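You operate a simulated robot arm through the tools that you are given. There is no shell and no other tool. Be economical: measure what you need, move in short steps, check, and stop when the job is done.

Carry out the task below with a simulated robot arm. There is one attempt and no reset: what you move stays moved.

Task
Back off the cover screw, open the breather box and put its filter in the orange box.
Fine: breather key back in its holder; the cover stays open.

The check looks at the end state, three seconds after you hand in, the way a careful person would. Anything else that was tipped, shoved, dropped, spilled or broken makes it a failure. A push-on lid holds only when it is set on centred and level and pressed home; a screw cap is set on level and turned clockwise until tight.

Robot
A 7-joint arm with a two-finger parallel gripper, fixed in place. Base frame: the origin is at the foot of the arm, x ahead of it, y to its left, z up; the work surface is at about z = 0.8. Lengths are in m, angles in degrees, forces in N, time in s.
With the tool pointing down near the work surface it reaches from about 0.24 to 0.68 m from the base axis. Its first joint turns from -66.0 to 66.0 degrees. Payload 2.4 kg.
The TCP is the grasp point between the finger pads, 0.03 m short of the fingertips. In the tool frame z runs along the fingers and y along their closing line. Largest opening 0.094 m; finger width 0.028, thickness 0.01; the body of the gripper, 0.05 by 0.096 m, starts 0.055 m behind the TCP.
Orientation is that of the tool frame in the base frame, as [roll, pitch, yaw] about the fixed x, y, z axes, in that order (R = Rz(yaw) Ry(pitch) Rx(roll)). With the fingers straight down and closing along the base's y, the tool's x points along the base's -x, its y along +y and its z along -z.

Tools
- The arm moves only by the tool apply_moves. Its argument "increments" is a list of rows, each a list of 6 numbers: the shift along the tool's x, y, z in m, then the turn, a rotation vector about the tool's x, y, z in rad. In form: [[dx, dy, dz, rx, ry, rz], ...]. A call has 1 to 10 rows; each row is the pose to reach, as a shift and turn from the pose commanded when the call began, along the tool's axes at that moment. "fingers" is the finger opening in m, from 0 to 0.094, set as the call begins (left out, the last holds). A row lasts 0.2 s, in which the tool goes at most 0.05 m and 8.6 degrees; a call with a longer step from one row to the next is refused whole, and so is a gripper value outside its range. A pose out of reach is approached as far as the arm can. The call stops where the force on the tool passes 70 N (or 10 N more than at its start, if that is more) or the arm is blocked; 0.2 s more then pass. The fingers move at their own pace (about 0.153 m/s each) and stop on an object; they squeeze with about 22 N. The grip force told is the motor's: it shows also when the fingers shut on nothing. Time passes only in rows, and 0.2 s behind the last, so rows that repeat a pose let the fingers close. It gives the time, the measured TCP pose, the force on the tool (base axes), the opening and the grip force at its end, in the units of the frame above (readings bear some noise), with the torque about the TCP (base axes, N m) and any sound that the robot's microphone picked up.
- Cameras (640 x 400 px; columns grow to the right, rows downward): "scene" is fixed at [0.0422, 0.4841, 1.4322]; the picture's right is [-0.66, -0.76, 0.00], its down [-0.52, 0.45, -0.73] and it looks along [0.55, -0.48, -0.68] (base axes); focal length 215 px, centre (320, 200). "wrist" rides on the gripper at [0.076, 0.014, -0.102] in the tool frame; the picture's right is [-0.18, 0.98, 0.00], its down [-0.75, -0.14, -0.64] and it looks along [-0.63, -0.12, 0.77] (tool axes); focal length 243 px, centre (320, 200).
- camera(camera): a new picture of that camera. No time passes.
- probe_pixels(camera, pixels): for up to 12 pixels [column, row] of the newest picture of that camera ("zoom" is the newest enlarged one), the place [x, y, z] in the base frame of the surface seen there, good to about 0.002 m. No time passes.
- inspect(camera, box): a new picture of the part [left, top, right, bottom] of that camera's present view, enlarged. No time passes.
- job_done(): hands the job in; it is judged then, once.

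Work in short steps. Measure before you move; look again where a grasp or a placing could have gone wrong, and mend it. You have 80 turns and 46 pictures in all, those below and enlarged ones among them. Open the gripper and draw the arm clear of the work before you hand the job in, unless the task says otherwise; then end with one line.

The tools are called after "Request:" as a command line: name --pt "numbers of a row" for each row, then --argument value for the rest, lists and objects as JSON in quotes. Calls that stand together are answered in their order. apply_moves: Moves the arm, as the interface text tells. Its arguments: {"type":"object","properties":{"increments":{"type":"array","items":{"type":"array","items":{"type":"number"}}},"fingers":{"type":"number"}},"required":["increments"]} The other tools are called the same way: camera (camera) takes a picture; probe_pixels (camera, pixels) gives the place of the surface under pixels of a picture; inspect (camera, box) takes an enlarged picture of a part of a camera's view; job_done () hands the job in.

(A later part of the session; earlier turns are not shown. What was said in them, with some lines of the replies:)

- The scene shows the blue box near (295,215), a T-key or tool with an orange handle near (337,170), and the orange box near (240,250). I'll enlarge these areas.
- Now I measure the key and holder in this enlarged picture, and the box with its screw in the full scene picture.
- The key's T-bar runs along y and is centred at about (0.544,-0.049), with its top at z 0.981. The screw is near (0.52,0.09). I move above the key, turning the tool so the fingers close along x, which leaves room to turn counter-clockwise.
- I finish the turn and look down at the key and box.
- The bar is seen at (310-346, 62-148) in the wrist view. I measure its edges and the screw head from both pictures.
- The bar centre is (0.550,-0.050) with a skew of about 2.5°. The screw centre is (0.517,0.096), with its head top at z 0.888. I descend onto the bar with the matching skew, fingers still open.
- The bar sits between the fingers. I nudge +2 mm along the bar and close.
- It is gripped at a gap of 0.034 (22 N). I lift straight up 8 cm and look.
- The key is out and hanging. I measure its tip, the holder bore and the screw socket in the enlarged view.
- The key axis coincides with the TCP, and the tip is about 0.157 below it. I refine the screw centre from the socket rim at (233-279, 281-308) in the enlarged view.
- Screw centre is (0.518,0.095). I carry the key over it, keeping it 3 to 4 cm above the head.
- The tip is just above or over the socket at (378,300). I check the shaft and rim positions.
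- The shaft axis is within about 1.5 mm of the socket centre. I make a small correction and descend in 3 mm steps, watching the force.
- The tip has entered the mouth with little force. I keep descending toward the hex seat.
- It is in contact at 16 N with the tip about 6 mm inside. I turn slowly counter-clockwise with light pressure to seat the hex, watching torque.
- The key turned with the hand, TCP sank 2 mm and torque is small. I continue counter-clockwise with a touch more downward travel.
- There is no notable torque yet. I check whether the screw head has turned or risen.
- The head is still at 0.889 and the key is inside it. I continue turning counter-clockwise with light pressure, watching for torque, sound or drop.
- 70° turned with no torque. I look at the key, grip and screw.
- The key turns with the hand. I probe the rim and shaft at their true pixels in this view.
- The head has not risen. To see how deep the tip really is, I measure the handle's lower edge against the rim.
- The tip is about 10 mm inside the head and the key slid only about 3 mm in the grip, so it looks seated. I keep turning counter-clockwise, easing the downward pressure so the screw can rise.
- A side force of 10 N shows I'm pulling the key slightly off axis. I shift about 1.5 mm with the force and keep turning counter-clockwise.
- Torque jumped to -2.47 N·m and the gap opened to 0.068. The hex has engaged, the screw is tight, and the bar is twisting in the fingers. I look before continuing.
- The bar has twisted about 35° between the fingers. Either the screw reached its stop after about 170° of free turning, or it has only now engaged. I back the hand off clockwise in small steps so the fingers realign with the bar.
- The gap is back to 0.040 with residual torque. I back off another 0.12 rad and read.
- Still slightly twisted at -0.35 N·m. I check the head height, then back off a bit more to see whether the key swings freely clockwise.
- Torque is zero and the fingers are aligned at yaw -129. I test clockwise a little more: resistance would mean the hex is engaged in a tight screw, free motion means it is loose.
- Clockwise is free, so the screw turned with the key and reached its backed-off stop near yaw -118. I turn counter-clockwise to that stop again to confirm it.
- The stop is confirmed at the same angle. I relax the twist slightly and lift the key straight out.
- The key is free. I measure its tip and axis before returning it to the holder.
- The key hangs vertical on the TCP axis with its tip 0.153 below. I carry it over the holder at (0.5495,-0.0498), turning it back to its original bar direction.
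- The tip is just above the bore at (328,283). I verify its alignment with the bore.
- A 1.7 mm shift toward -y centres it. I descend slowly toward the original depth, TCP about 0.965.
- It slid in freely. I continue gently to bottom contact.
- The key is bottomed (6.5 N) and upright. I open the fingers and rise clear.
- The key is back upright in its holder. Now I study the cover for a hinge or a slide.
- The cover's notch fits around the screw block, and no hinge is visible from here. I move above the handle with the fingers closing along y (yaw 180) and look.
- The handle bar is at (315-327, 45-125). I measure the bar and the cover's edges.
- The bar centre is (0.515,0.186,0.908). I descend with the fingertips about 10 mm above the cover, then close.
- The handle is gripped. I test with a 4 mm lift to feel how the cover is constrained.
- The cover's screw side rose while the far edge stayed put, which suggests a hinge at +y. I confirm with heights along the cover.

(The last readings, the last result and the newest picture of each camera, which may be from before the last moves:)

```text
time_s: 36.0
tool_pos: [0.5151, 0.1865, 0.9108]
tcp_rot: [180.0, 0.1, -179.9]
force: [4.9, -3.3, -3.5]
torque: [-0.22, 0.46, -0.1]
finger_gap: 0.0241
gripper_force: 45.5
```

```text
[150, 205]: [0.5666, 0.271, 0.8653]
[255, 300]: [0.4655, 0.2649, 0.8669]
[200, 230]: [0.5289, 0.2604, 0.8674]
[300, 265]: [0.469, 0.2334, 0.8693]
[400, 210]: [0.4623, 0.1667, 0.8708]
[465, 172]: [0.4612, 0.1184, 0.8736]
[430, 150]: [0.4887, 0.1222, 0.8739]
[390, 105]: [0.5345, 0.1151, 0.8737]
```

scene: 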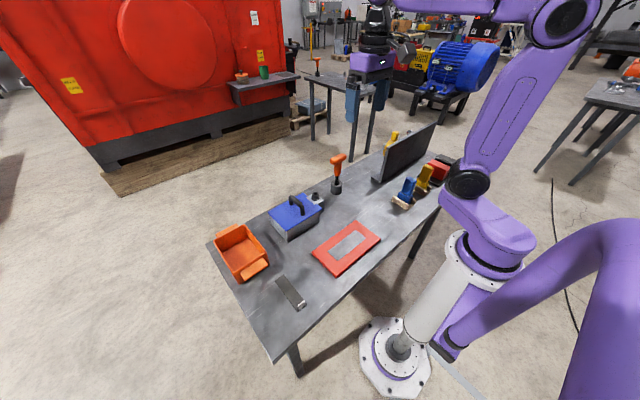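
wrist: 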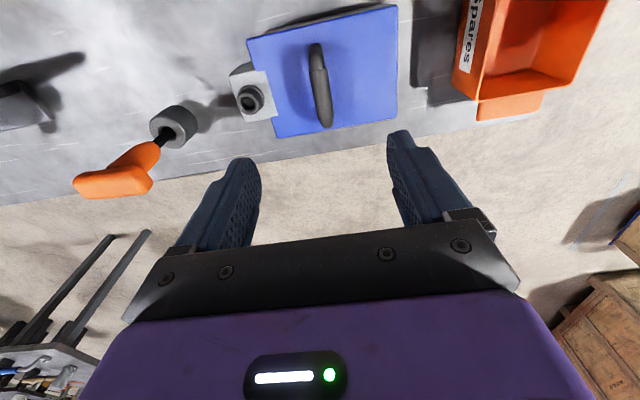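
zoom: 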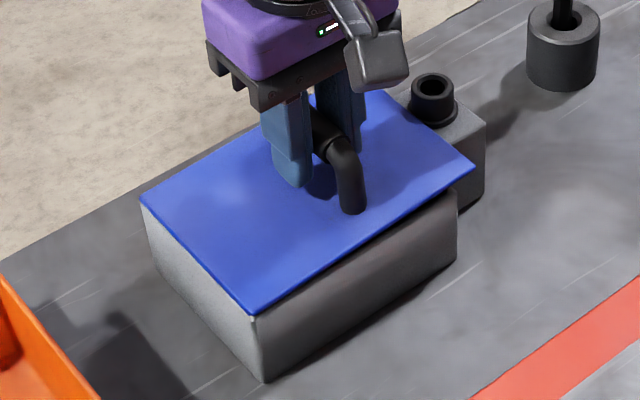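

It is hinged along x at y≈0.272, z≈0.865. I follow the hinge arc with the tool tilting along, first 24°.

Request:
apply_moves --pt "0 0.0035 -0.0058 0.07 0 0" --pt "0 0.0072 -0.0115 0.14 0 0" --pt "0 0.0114 -0.0168 0.21 0 0" --pt "0 0.016 -0.0218 0.279 0 0" --pt "0 0.0209 -0.0264 0.349 0 0" --pt "0 0.026 -0.0308 0.419 0 0"

```text
time_s: 37.4
tool_pos: [0.5147, 0.2145, 0.9438]
tcp_rot: [-156.2, 0.3, -179.8]
force: [24.8, 1.8, -5.9]
torque: [0.11, 0.66, -0.41]
finger_gap: 0.0241
gripper_force: 45.2
```

The cover follows smoothly, but there is a 25 N side load along the bar. I relieve it by 2 mm along x and continue another 24° on the same arc.

Request:
apply_moves --pt "-0.002 0 0 0 0 0" --pt "-0.002 0.0035 -0.0058 0.07 0 0" --pt "-0.002 0.0072 -0.0115 0.14 0 0" --pt "-0.002 0.0114 -0.0168 0.21 0 0" --pt "-0.002 0.016 -0.0218 0.279 0 0" --pt "-0.002 0.0209 -0.0264 0.349 0 0" --pt "-0.002 0.026 -0.0308 0.419 0 0"

Request:
camera --camera "scene"

```text
time_s: 39.0
tool_pos: [0.5156, 0.2493, 0.9608]
tcp_rot: [-131.9, 0.0, -180.0]
force: [-2.7, -1.6, -7.0]
torque: [-0.06, 0.33, -0.54]
finger_gap: 0.0239
gripper_force: 44.6
```

```text
14 pictures are left
```

scene: 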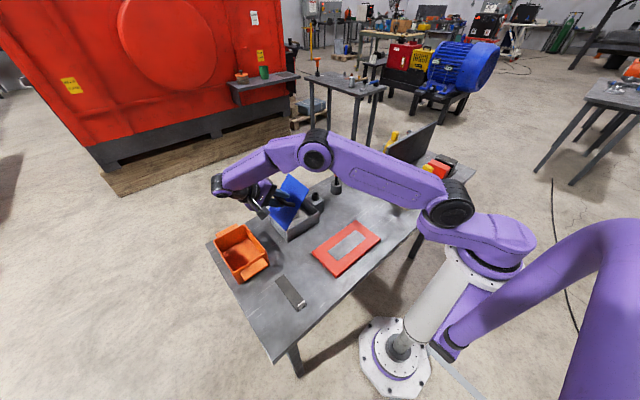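

The arc is tracking well with low forces at about 50° open. I continue another 24°.

Request:
apply_moves --pt "0 0.0035 -0.0058 0.07 0 0" --pt "0 0.0072 -0.0115 0.14 0 0" --pt "0 0.0114 -0.0168 0.21 0 0" --pt "0 0.016 -0.0218 0.279 0 0" --pt "0 0.0209 -0.0264 0.349 0 0" --pt "0 0.026 -0.0308 0.419 0 0"

```text
time_s: 40.4
tool_pos: [0.5044, 0.2704, 0.9639]
tcp_rot: [-108.6, 1.0, -179.2]
force: [65.6, 7.1, -0.7]
torque: [0.89, 0.32, 0.69]
finger_gap: 0.0193
gripper_force: 44.9
out of reach, approached as far as the arm can: row 5, 6
```

That reached the arm's limit, with 66 N along x. I step back about 12° on the arc to relieve it.

Request:
apply_moves --pt "0 -0.0036 0.0063 -0.07 0 0" --pt "0 -0.0062 0.0125 -0.14 0 0" --pt "0 -0.0076 0.0187 -0.209 0 0"

```text
time_s: 41.2
tool_pos: [0.5043, 0.2505, 0.9616]
tcp_rot: [-120.5, 0.8, -179.0]
force: [62.8, -3.9, -37.6]
torque: [-1.1, -1.38, 1.49]
finger_gap: 0.0193
gripper_force: 45.0
```

The commanded pose had drifted 11 mm toward -x, so I shift back +x gradually and 2 mm down to unload.

Request:
apply_moves --pt "-0.004 0.001 0.0005 0 0 0" --pt "-0.008 0.0017 0.001 0 0 0" --pt "-0.0105 0.0017 0.001 0 0 0" --pt "-0.0105 0.0017 0.001 0 0 0"

```text
time_s: 42.2
tool_pos: [0.5048, 0.254, 0.9624]
tcp_rot: [-120.0, -0.1, -179.6]
force: [-3.4, 4.5, -3.8]
torque: [0.41, -0.9, 0.66]
finger_gap: 0.0198
gripper_force: 45.2
```

The loads are gone. I continue the arc while letting the tool stand up a little (bar pivots in the fingers), which keeps the arm within reach.

Request:
apply_moves --pt "0 0.0039 -0.0068 -0.06 0 0" --pt "0 0.0085 -0.0159 -0.12 0 0" --pt "0 0.0141 -0.0244 -0.18 0 0"

```text
time_s: 43.0
tool_pos: [0.5062, 0.276, 0.9698]
tcp_rot: [-129.8, 0.3, 179.9]
force: [-11.3, -7.7, 47.5]
torque: [-0.76, 0.64, 0.04]
finger_gap: 0.0196
gripper_force: 45.2
```

There is a 47 N upward load, so something is binding. I take a look.

Request:
inspect --camera "scene" --box '[200, 140, 340, 260]'

```text
3.33 times, centred on (270, 200) of scene
```

zoom: 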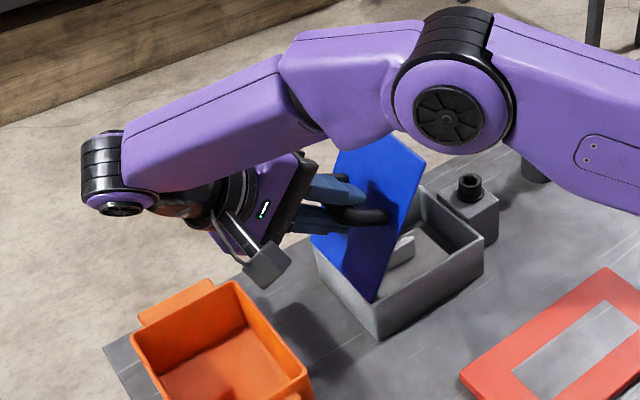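

The cover is about 65° open and the box interior with a grey filter is visible. I measure the cover plane and hinge line.

Request:
probe_pixels --camera "zoom" --pixels '[[375, 295], [350, 265], [420, 165], [400, 200], [385, 150], [375, 215], [345, 212], [400, 248], [410, 242], [440, 250], [380, 335], [480, 245]]'

```text
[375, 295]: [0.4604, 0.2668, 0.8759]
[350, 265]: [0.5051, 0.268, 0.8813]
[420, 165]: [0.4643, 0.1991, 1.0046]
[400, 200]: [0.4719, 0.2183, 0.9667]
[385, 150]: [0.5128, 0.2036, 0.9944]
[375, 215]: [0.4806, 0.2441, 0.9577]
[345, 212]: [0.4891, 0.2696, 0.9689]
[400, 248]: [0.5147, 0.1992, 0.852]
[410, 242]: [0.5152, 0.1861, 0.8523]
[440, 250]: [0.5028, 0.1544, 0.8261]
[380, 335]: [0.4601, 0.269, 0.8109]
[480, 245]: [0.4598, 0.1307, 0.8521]
```

Cover is at 62°, and the bar sits about 10 mm deeper in the fingers than the TCP. I raise the command 6 mm to unload, then move along the corrected arc with constant tilt.

Request:
apply_moves --pt "0 -0.0046 -0.0039 0 0 0" --pt "0 0.0005 -0.0088 0 0 0" --pt "0 0.0055 -0.0137 0 0 0" --pt "0 0.0118 -0.0188 0 0 0"

```text
time_s: 44.0
tool_pos: [0.5075, 0.3001, 0.9676]
tcp_rot: [-130.2, 0.1, -179.9]
force: [7.9, -2.7, 13.8]
torque: [-0.49, 0.07, 0.13]
finger_gap: 0.0194
gripper_force: 44.6
```

The motion is flowing with low load. I continue along the arc past vertical.

Request:
apply_moves --pt "0 0.0071 -0.0045 0 0 0" --pt "0 0.0136 -0.0076 0 0 0" --pt "0 0.0198 -0.0103 0 0 0" --pt "0 0.0289 -0.0136 0 0 0"

Request:
inspect --camera "scene" --box '[200, 140, 340, 260]'

```text
time_s: 45.0
tool_pos: [0.5063, 0.3265, 0.9582]
tcp_rot: [-130.4, 0.8, -179.7]
force: [31.3, 10.3, 33.3]
torque: [-0.7, 1.15, 0.29]
finger_gap: 0.0197
gripper_force: 45.4
out of reach, approached as far as the arm can: row 4
```

```text
3.33 times, centred on (270, 200) of scene
```

zoom: 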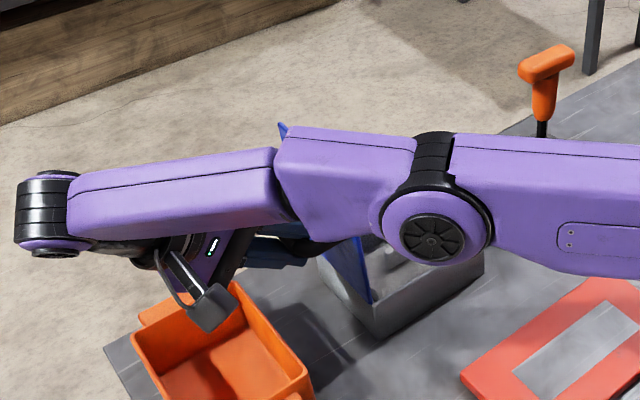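

The arm hides most of the cover. I measure the visible bits at (283,130), (350,270) and (365,295).

Request:
probe_pixels --camera "zoom" --pixels '[[283, 128], [284, 135], [355, 260], [345, 270], [366, 295], [358, 245], [300, 240], [325, 245], [210, 310], [235, 295]]'

```text
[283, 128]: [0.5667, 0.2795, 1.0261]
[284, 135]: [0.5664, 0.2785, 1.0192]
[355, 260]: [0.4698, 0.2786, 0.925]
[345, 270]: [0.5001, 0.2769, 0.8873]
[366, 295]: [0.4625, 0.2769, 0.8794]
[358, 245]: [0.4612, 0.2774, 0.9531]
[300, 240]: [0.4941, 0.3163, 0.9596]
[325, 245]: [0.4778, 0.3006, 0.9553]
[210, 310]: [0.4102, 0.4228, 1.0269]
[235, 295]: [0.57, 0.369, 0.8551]
```

The cover is just about vertical (90°). I open the fingers only to 0.045, so the bar gets slack yet stays caught between them, and see which way it rests.

Request:
apply_moves --pt "0 0 0 0 0 0" --pt "0 0 0 0 0 0" --pt "0 0 0 0 0 0" --fingers 0.045

Request:
inspect --camera "scene" --box '[230, 160, 310, 240]'

```text
time_s: 45.8
tool_pos: [0.5073, 0.3239, 0.9526]
tcp_rot: [-130.4, 0.3, -179.7]
force: [35.0, -4.0, -8.7]
torque: [0.11, -0.06, 1.24]
finger_gap: 0.0424
gripper_force: 0.0
```

```text
5.00 times, centred on (270, 200) of scene
```

zoom: 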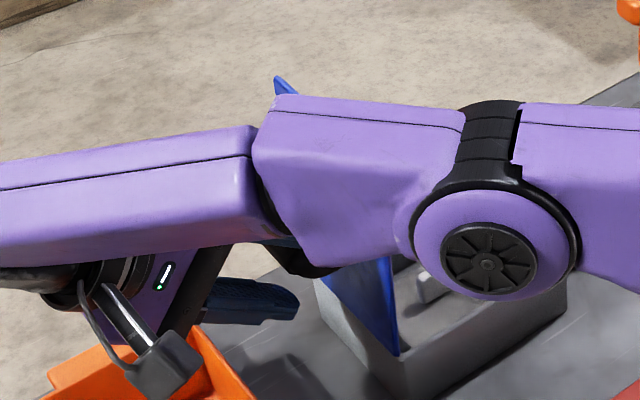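

A side force of 35 N along +x remains, so a finger touches the handle post. I check the cover's angle now.

Request:
probe_pixels --camera "zoom" --pixels '[[280, 84], [283, 92], [388, 280], [395, 340], [360, 290], [250, 300], [285, 300], [290, 262]]'

```text
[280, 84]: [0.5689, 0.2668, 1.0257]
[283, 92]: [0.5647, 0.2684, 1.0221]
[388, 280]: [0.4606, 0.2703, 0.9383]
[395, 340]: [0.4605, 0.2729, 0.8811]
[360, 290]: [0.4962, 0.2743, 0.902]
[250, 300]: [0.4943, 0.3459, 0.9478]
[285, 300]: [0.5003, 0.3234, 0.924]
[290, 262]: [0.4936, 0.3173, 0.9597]
```

The cover rests at about 88° on the lower finger. To regain reach, I stand the tool up from 50° to 25° tilt around the bar, recentre in x and keep the fingers straddling the bar.

Request:
apply_moves --pt "-0.006 -0.001 0 0 0 0" --pt "-0.008 -0.004 0.0002 -0.11 0 0" --pt "-0.008 -0.007 0.0004 -0.22 0 0" --pt "-0.008 -0.01 0.0006 -0.33 0 0" --pt "-0.008 -0.013 0.0009 -0.436 0 0" --fingers 0.036

Request:
inspect --camera "scene" --box '[230, 150, 320, 240]'

```text
time_s: 47.0
tool_pos: [0.5118, 0.3178, 0.9625]
tcp_rot: [-155.3, -0.1, 179.9]
force: [-0.4, 0.5, 0.0]
torque: [0.0, 0.03, -0.03]
finger_gap: 0.036
gripper_force: 0.0
out of reach, approached as far as the arm can: row 1
```

```text
4.44 times, centred on (275, 195) of scene
```

zoom: 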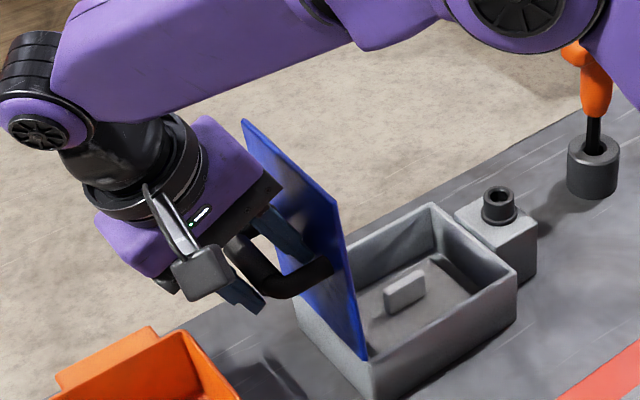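

There are zero forces, and the cover stands with the fingers straddling the bar. I measure the cover's angle and the filter.

Request:
probe_pixels --camera "zoom" --pixels '[[250, 130], [330, 200], [345, 270], [362, 350], [300, 170], [404, 280], [390, 290], [420, 272], [405, 295], [380, 305], [440, 290], [437, 258]]'

```text
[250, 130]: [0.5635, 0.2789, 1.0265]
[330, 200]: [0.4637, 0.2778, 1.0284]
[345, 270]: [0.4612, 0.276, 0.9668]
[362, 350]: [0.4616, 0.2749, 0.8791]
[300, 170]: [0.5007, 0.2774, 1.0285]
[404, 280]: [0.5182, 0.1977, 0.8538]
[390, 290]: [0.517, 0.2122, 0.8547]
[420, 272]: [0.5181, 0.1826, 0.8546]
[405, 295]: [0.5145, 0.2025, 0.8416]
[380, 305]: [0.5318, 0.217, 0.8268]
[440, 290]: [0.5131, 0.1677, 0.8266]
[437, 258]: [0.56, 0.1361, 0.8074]
```

The cover is at about 91-92° and stands alone. I push it a further 10° or so along the arc with the finger, for a safe margin.

Request:
apply_moves --pt "0 0.006 0 0 0 0" --pt "0 0.012 0 0 0 0" --pt "0 0.018 -0.0005 0 0 0" --pt "0 0.024 -0.001 0 0 0" --pt "0 0.028 -0.001 0 0 0"

Request:
inspect --camera "scene" --box '[230, 150, 320, 240]'

Request:
probe_pixels --camera "zoom" --pixels '[[362, 350], [355, 320], [345, 270], [335, 220], [320, 210], [300, 190]]'

```text
time_s: 48.2
tool_pos: [0.5102, 0.3435, 0.9527]
tcp_rot: [-155.1, 0.0, -179.9]
force: [0.7, -1.4, 0.1]
torque: [-0.01, 0.04, -0.02]
finger_gap: 0.036
gripper_force: 0.1
```

```text
4.44 times, centred on (275, 195) of scene
```

zoom: 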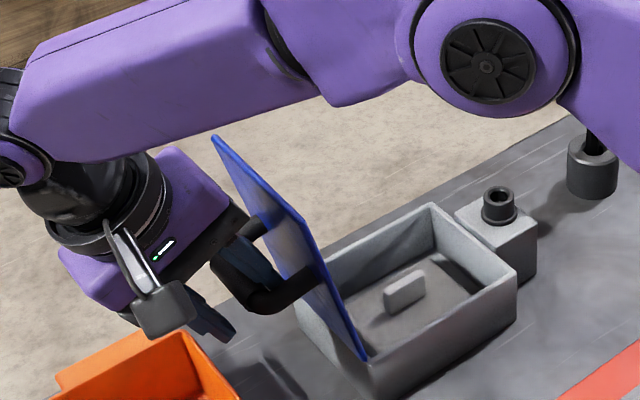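

```text
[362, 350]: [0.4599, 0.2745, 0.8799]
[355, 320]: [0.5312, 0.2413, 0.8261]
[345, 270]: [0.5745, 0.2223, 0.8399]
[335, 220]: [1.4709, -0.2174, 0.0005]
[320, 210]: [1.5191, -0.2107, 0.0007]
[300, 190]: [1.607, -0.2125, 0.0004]
```

The cover now leans back past 100°. I widen the fingers slightly and withdraw along the tool axis.

Request:
apply_moves --pt "0 -0.004 0 0 0 0" --pt "0 -0.004 -0.02 0 0 0" --pt "0 -0.004 -0.05 0 0 0" --pt "0 -0.004 -0.08 0 0 0" --pt "0 -0.004 -0.11 0 0 0" --fingers 0.046

Request:
inspect --camera "scene" --box '[210, 140, 330, 270]'

```text
time_s: 49.4
tool_pos: [0.5049, 0.3776, 1.0533]
tcp_rot: [-155.2, -0.1, -179.9]
force: [-0.1, -0.3, 0.3]
torque: [-0.01, -0.02, -0.01]
finger_gap: 0.0459
gripper_force: 0.1
out of reach, approached as far as the arm can: row 5
```

```text
3.08 times, centred on (270, 205) of scene
```

zoom: 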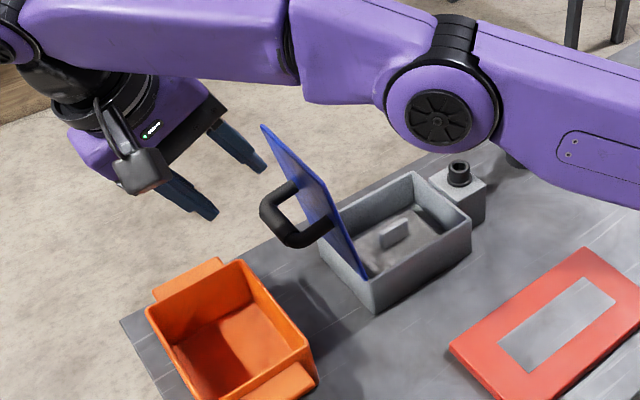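

The cover stands open by itself, and the filter has a grip tab at about (0.517,0.197), top z 0.8545. I straighten the tool upright and rise.

Request:
apply_moves --pt "0.0025 -0.0098 -0.0093 -0.108 0 0" --pt "0.005 -0.0195 -0.0185 -0.216 0 0" --pt "0.0075 -0.0293 -0.0278 -0.325 0 0" --pt "0.01 -0.0391 -0.037 -0.433 0 0"

```text
time_s: 50.4
tool_pos: [0.4927, 0.357, 1.1026]
tcp_rot: [179.9, 0.0, -179.9]
force: [-0.5, 0.0, 0.4]
torque: [-0.01, -0.02, -0.02]
finger_gap: 0.0462
gripper_force: 0.1
```

Now upright, I move over the filter while turning to yaw -90 (camera on the screw side, away from the cover).

Request:
apply_moves --pt "-0.0024 -0.016 0 0 0 -0.148" --pt "-0.0048 -0.032 0 0 0 -0.296" --pt "-0.0072 -0.048 0 0 0 -0.444" --pt "-0.0096 -0.064 0 0 0 -0.592" --pt "-0.012 -0.08 0 0 0 -0.74" --pt "-0.0144 -0.096 0 0 0 -0.888" --pt "-0.0168 -0.112 0 0 0 -1.036" --pt "-0.0192 -0.128 0 0 0 -1.184" --pt "-0.0216 -0.144 0 0 0 -1.332" --pt "-0.024 -0.16 0 0 0 -1.48" --fingers 0.05

Request:
apply_moves --pt "0 0 0 0 0 -0.091" --pt "0 0 0.02 0 0 -0.091"

Request:
camera --camera "wrist"

```text
time_s: 52.6
tool_pos: [0.5155, 0.1987, 1.1033]
tcp_rot: [-180.0, 0.0, -94.9]
force: [0.2, 0.8, -0.1]
torque: [-0.01, -0.01, 0.03]
finger_gap: 0.05
gripper_force: 0.0
```

```text
time_s: 53.2
tool_pos: [0.5153, 0.1983, 1.0836]
tcp_rot: [179.9, 0.0, -89.8]
force: [0.4, -0.4, -0.2]
torque: [-0.03, -0.01, -0.03]
finger_gap: 0.0503
gripper_force: 0.0
```

```text
7 pictures are left
```

wrist: 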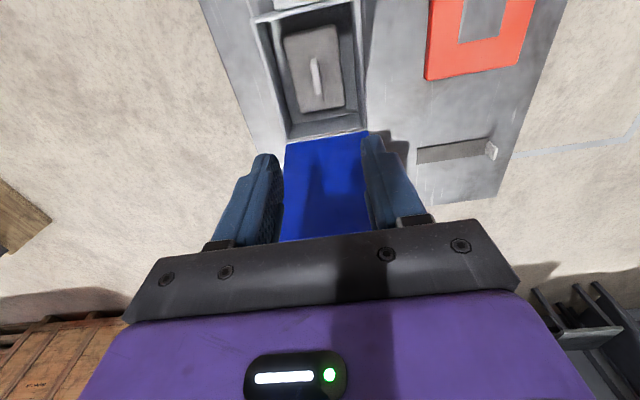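

The filter is seen at (283-344, 25-110), with its tab at (309-320, 57-96). I measure both.

Request:
probe_pixels --camera "wrist" --pixels '[[312, 60], [315, 75], [318, 92], [310, 70], [319, 78], [290, 35], [333, 30], [298, 107], [341, 102], [300, 70], [335, 70], [352, 80]]'

```text
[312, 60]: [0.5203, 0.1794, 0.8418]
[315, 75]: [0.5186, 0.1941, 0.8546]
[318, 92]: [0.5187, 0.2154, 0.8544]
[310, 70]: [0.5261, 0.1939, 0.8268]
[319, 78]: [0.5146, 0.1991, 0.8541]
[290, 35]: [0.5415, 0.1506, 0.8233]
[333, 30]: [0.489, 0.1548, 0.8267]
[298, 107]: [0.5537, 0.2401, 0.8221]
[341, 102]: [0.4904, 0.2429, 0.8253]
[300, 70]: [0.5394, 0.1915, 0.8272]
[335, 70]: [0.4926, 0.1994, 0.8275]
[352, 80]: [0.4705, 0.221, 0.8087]
```

The tab centre is (0.518,0.198). I descend with a 0.05 opening to TCP z 0.859, leaving the fingertips just above the filter plate.

Request:
apply_moves --pt "0 -0.0027 0.04 0 0 0" --pt "0 -0.0027 0.08 0 0 0" --pt "0 -0.0027 0.12 0 0 0" --pt "0 -0.0027 0.16 0 0 0" --pt "0 -0.0027 0.195 0 0 0" --pt "0 -0.0027 0.215 0 0 0" --pt "0 -0.0027 0.224 0 0 0"

Request:
apply_moves --pt "0 0 0 0 0 0" --pt "0 0 0 0 0 0" --pt "0 0 0 0 0 0" --fingers 0.0

```text
time_s: 54.8
tool_pos: [0.5175, 0.1991, 0.8593]
tcp_rot: [180.0, 0.0, -90.0]
force: [0.1, 0.3, 0.0]
torque: [-0.04, 0.01, 0.01]
finger_gap: 0.0498
gripper_force: 0.1
```

```text
time_s: 55.6
tool_pos: [0.5156, 0.1991, 0.8588]
tcp_rot: [-180.0, 0.1, -90.0]
force: [1.0, 0.4, 2.2]
torque: [0.07, 0.06, -0.04]
finger_gap: 0.0091
gripper_force: 22.1
```

The tab is gripped (gap 0.009). I lift straight up slowly.

Request:
apply_moves --pt "0 0 -0.01 0 0 0" --pt "0 0 -0.025 0 0 0" --pt "0 0 -0.045 0 0 0" --pt "0 0 -0.075 0 0 0" --pt "0 0 -0.11 0 0 0" --pt "0 0 -0.15 0 0 0" --pt "0 0 -0.19 0 0 0" --pt "0 0 -0.23 0 0 0" --pt "0 0 -0.265 0 0 0"

Request:
camera --camera "scene"

```text
time_s: 57.6
tool_pos: [0.5193, 0.1996, 1.1218]
tcp_rot: [179.9, 0.1, -89.9]
force: [-0.2, 0.3, -0.7]
torque: [-0.05, -0.02, 0.02]
finger_gap: 0.0001
gripper_force: 22.3
```

```text
6 pictures are left
```

scene: 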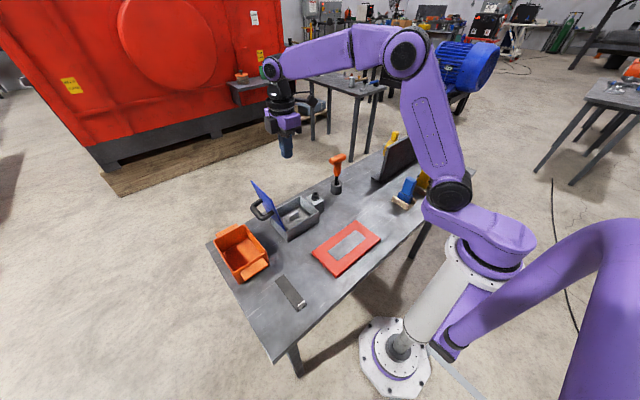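

The fingers closed fully, so the filter slipped out. I look at where it is.

Request:
inspect --camera "scene" --box '[245, 175, 330, 245]'

Request:
probe_pixels --camera "zoom" --pixels '[[330, 230], [345, 250], [380, 290], [400, 240], [360, 245], [370, 230], [350, 262], [420, 260], [390, 215], [440, 230]]'

```text
5.71 times, centred on (288, 210) of scene
```

zoom: 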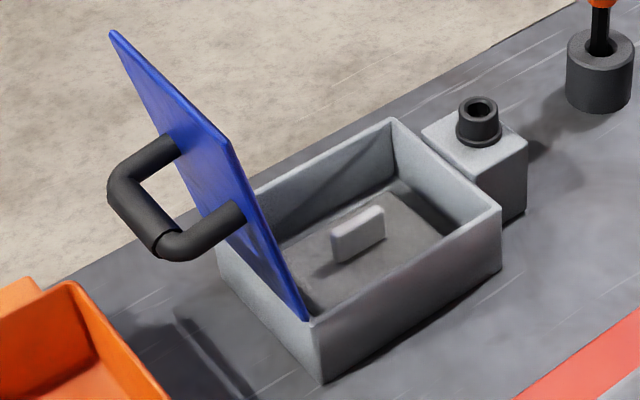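

```text
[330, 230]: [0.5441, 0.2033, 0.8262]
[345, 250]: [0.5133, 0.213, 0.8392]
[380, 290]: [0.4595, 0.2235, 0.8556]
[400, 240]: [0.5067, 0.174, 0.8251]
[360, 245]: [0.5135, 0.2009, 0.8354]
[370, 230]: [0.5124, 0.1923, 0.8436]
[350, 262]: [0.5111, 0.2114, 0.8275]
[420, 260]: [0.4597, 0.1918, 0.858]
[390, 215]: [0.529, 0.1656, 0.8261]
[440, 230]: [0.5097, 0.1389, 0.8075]
```

The filter is still seated in its place. I go down again, grip, and lift very slowly while reading the force.

Request:
apply_moves --pt "0 0 0.045 0 0 0" --pt "0 0 0.09 0 0 0" --pt "0 0 0.135 0 0 0" --pt "0 0 0.18 0 0 0" --pt "0 0 0.22 0 0 0" --pt "0 0 0.245 0 0 0" --pt "0 0 0.258 0 0 0" --pt "0 0 0.2655 0 0 0" --fingers 0.05

Request:
apply_moves --pt "0 0 0 0 0 0" --pt "0 0 0 0 0 0" --pt "0 0 0 0 0 0" --pt "0 0 0 0 0 0" --fingers 0.0

Request:
apply_moves --pt "0 0 -0.001 0 0 0" --pt "0 0 -0.002 0 0 0" --pt "0 0 -0.003 0 0 0"

```text
time_s: 59.4
tool_pos: [0.5183, 0.1983, 0.8567]
tcp_rot: [-179.9, 0.0, -89.9]
force: [0.0, -1.5, -0.3]
torque: [-0.01, 0.0, 0.03]
finger_gap: 0.05
gripper_force: 0.1
```

```text
time_s: 60.4
tool_pos: [0.5192, 0.199, 0.8587]
tcp_rot: [-179.8, 0.1, -89.9]
force: [0.9, -0.7, 22.2]
torque: [-0.06, 0.09, -0.03]
finger_gap: 0.0093
gripper_force: 21.9
```

```text
time_s: 61.2
tool_pos: [0.5162, 0.1965, 0.86]
tcp_rot: [179.8, -0.1, -89.9]
force: [-0.5, -0.2, -0.2]
torque: [0.0, -0.02, -0.01]
finger_gap: 0.0089
gripper_force: 22.4
```

After a 3 mm lift there is only -0.2 N, and the gap is 0.009. I continue in 2 mm steps and read the force.

Request:
apply_moves --pt "0 0 -0.001 0 0 0" --pt "0 0 -0.002 0 0 0" --pt "0 0 -0.003 0 0 0" --pt "0 0 -0.004 0 0 0"

```text
time_s: 62.2
tool_pos: [0.5179, 0.1975, 0.8638]
tcp_rot: [-180.0, 0.0, -89.9]
force: [0.2, 0.0, -0.6]
torque: [0.02, -0.03, 0.03]
finger_gap: 0.0093
gripper_force: 22.4
```

There is no resistance; the filter may be rising or the pads sliding. I lift another 8 mm and look.

Request:
apply_moves --pt "0 0 -0.002 0 0 0" --pt "0 0 -0.004 0 0 0" --pt "0 0 -0.006 0 0 0" --pt "0 0 -0.008 0 0 0"

Request:
inspect --camera "wrist" --box '[200, 0, 440, 150]'

Request:
probe_pixels --camera "zoom" --pixels '[[240, 100], [340, 100], [300, 60], [260, 200], [350, 200], [300, 150], [220, 250], [380, 250], [300, 250], [300, 300]]'

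```text
time_s: 63.2
tool_pos: [0.5197, 0.1984, 0.8733]
tcp_rot: [-180.0, 0.0, -89.9]
force: [0.0, 0.3, -0.2]
torque: [0.03, -0.02, 0.0]
finger_gap: 0.0094
gripper_force: 22.2
```

```text
2.67 times, centred on (320, 75) of wrist
```

zoom: 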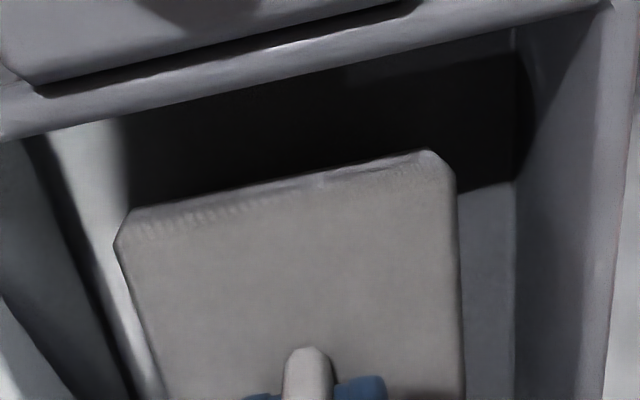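

```text
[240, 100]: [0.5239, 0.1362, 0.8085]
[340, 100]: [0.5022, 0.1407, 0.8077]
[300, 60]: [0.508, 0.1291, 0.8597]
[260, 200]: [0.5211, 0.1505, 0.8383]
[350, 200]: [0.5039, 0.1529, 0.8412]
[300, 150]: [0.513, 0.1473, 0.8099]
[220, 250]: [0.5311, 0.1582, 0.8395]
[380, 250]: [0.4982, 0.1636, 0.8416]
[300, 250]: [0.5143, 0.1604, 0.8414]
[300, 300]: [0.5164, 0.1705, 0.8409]
```

The filter plate rose to z 0.841 with the hand, so it is held now. I keep lifting gently with a smooth ramp.

Request:
apply_moves --pt "0 0 -0.005 0 0 0" --pt "0 0 -0.012 0 0 0" --pt "0 0 -0.021 0 0 0" --pt "0 0 -0.032 0 0 0" --pt "0 0 -0.044 0 0 0" --pt "0 0 -0.056 0 0 0" --pt "0 0 -0.068 0 0 0" --pt "0 0 -0.08 0 0 0" --pt "0 0 -0.09 0 0 0" --pt "0 0 -0.096 0 0 0"

```text
time_s: 65.4
tool_pos: [0.519, 0.1986, 0.9688]
tcp_rot: [180.0, 0.0, -89.9]
force: [0.7, -1.1, -1.0]
torque: [-0.01, 0.01, -0.03]
finger_gap: 0.009
gripper_force: 21.8
```

It is still held. I lift further and measure the orange box rim and floor in the newest scene picture.

Request:
apply_moves --pt "0 0 -0.006 0 0 0" --pt "0 0 -0.016 0 0 0" --pt "0 0 -0.03 0 0 0" --pt "0 0 -0.045 0 0 0" --pt "0 0 -0.062 0 0 0" --pt "0 0 -0.08 0 0 0" --pt "0 0 -0.098 0 0 0" --pt "0 0 -0.115 0 0 0" --pt "0 0 -0.128 0 0 0" --pt "0 0 -0.136 0 0 0"

Request:
probe_pixels --camera "scene" --pixels '[[216, 238], [243, 226], [268, 259], [241, 279], [225, 248], [240, 245], [250, 255], [240, 265], [232, 258], [243, 235], [260, 256], [238, 272]]'

```text
time_s: 67.6
tool_pos: [0.5183, 0.1986, 1.1056]
tcp_rot: [180.0, 0.0, -89.9]
force: [0.3, -0.1, 0.3]
torque: [0.0, -0.02, -0.02]
finger_gap: 0.009
gripper_force: 22.1
```

```text
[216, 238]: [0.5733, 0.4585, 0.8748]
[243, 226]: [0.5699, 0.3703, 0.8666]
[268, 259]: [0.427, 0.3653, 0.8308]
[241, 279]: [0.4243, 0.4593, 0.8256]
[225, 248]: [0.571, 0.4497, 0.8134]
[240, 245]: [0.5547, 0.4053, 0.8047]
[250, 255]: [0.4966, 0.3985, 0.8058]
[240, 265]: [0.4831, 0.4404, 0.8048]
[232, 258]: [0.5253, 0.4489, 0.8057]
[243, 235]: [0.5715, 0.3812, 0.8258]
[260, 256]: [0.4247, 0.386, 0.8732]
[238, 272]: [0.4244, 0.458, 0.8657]
```

The interior is about x 0.43-0.57, y 0.365-0.46, so the filter's 95 mm side must lie along x. I carry it over at height while turning 90°, and check the handle's outer reach in the picture.

Request:
apply_moves --pt "-0.01 0.003 0 0 0 0.1" --pt "-0.03 0.006 0 0 0 0.24" --pt "-0.053 0.009 0 0 0 0.385" --pt "-0.077 0.012 0 0 0 0.53" --pt "-0.101 0.015 0 0 0 0.675" --pt "-0.125 0.018 0 0 0 0.82" --pt "-0.149 0.021 0 0 0 0.965" --pt "-0.173 0.024 0 0 0 1.11" --pt "-0.195 0.027 0 0 0 1.255" --pt "-0.21 0.03 0 0 0 1.4"

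Request:
probe_pixels --camera "scene" --pixels '[[252, 207], [253, 211], [257, 216], [262, 219], [266, 217], [252, 203], [254, 182], [270, 206], [273, 212]]'

```text
time_s: 69.8
tool_pos: [0.4879, 0.4071, 1.1056]
tcp_rot: [-180.0, 0.0, -170.4]
force: [0.5, -0.3, -0.9]
torque: [-0.01, -0.01, 0.01]
finger_gap: 0.0092
gripper_force: 21.6
```

```text
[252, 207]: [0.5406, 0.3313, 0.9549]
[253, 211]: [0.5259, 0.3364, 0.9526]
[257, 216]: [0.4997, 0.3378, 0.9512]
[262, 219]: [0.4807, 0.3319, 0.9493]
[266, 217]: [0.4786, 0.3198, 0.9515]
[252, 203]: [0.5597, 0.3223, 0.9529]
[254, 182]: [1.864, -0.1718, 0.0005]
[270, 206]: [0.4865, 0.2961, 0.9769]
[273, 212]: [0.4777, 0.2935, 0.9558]
```

The handle's outermost point is y≈0.338, so lowering at y 0.416 is clear. I finish the turn and descend partway.

Request:
apply_moves --pt "-0.0027 0.004 0 0 0 0.084" --pt "-0.0054 0.0082 0.006 0 0 0.168" --pt "-0.0054 0.0082 0.018 0 0 0.168" --pt "-0.0054 0.0082 0.036 0 0 0.168" --pt "-0.0054 0.0082 0.056 0 0 0.168" --pt "-0.0054 0.0082 0.076 0 0 0.168" --pt "-0.0054 0.0082 0.096 0 0 0.168" --pt "-0.0054 0.0082 0.114 0 0 0.168" --pt "-0.0054 0.0082 0.128 0 0 0.168" --pt "-0.0054 0.0082 0.136 0 0 0.168"

Request:
inspect --camera "scene" --box '[195, 180, 295, 290]'

```text
time_s: 72.0
tool_pos: [0.4913, 0.4156, 0.9681]
tcp_rot: [179.9, 0.0, -179.7]
force: [-0.3, -0.2, -0.2]
torque: [-0.02, -0.01, -0.01]
finger_gap: 0.0094
gripper_force: 22.0
```

```text
3.64 times, centred on (245, 235) of scene
```

zoom: 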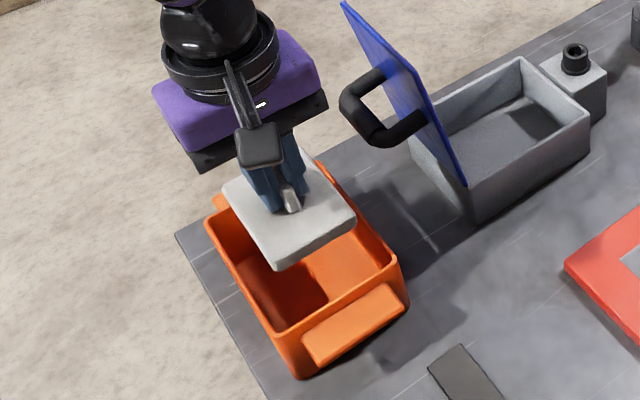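

The filter is held level over the box. I measure its corners and the rim to check the fit.

Request:
probe_pixels --camera "zoom" --pixels '[[226, 188], [352, 216], [277, 260], [277, 272], [315, 165], [212, 220], [290, 327], [392, 262], [300, 240], [210, 228], [400, 275], [325, 170]]'

```text
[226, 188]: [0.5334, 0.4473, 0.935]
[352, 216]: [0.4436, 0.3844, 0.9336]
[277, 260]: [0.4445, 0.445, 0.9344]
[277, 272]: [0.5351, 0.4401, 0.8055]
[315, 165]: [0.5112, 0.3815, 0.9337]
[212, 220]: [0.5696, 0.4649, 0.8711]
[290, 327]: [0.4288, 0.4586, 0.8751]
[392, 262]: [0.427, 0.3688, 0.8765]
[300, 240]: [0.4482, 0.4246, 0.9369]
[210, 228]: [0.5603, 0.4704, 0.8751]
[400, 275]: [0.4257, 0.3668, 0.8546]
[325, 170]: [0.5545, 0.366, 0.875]
```

It fits with about 1 cm margins. I shift 6 mm along +x and lower to just above the floor.

Request:
apply_moves --pt "-0.006 0 0.006 0 0 0" --pt "-0.006 0 0.02 0 0 0" --pt "-0.006 0 0.036 0 0 0" --pt "-0.006 0 0.052 0 0 0" --pt "-0.006 0 0.068 0 0 0" --pt "-0.006 0 0.082 0 0 0" --pt "-0.006 0 0.093 0 0 0" --pt "-0.006 0 0.101 0 0 0" --pt "-0.006 0 0.106 0 0 0" --pt "-0.006 0 0.109 0 0 0"

```text
time_s: 74.2
tool_pos: [0.4972, 0.4179, 0.8592]
tcp_rot: [180.0, 0.0, -179.8]
force: [-0.4, -0.2, 0.4]
torque: [0.04, 0.04, 0.0]
finger_gap: 0.0091
gripper_force: 21.7
5 turns are left
```

It is about 2 mm above the floor with the gap still 0.009. I open to 0.035, then rise clear.

Request:
apply_moves --pt "0 0 0.001 0 0 0" --pt "0 0 0.001 0 0 0" --pt "0 0 0 0 0 0" --pt "0 0 -0.02 0 0 0" --pt "0 0 -0.05 0 0 0" --pt "0 0 -0.09 0 0 0" --pt "0 0 -0.13 0 0 0" --pt "0 0 -0.17 0 0 0" --pt "0 0 -0.2 0 0 0" --pt "0 0 -0.23 0 0 0" --fingers 0.035

Request:
camera --camera "scene"

```text
time_s: 76.4
tool_pos: [0.4985, 0.4173, 1.0913]
tcp_rot: [180.0, 0.0, -179.8]
force: [-0.1, 0.0, -0.2]
torque: [0.0, 0.06, -0.03]
finger_gap: 0.035
gripper_force: 0.0
```

```text
2 pictures are left
4 turns are left
```

scene: 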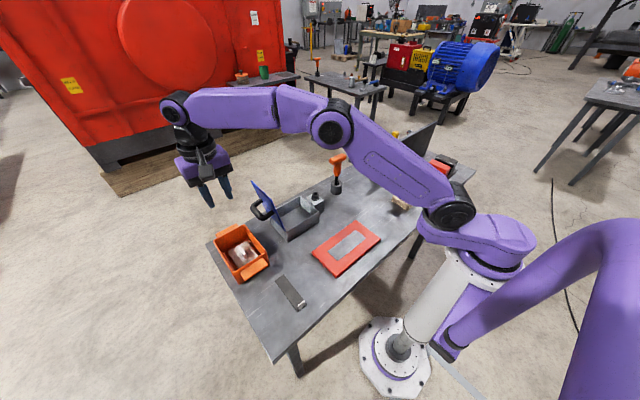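

The filter lies in the orange box at (242,252), the cover stands open and the key is in its holder. I take one last close look.

Request:
inspect --camera "scene" --box '[205, 145, 355, 285]'

Request:
apply_moves --pt "0.02 0 -0.02 0 0 0" --pt "0.05 0 -0.04 0 0 0" --pt "0.08 0 -0.06 0 0 0" --fingers 0.094

```text
2.86 times, centred on (280, 215) of scene
```

zoom: 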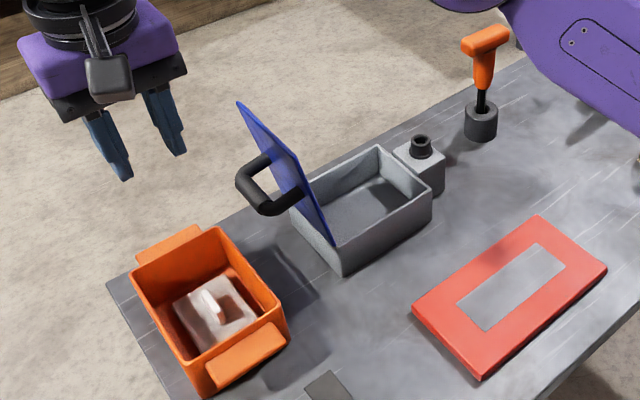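

```text
time_s: 77.2
tool_pos: [0.4167, 0.4149, 1.1522]
tcp_rot: [-179.9, -0.1, -179.7]
force: [-0.1, 0.2, 0.3]
torque: [-0.04, -0.03, 0.01]
finger_gap: 0.0941
gripper_force: 0.0
3 turns are left
```

Filter in the orange box, cover open, key in its holder and the arm clear; I hand the job in.

Request:
job_done

```text
The job is handed in.
```

The cover screw is backed off to its stop, the cover stands open on its own, the filter lies flat in the orange box, and the breather key is back in its holder.
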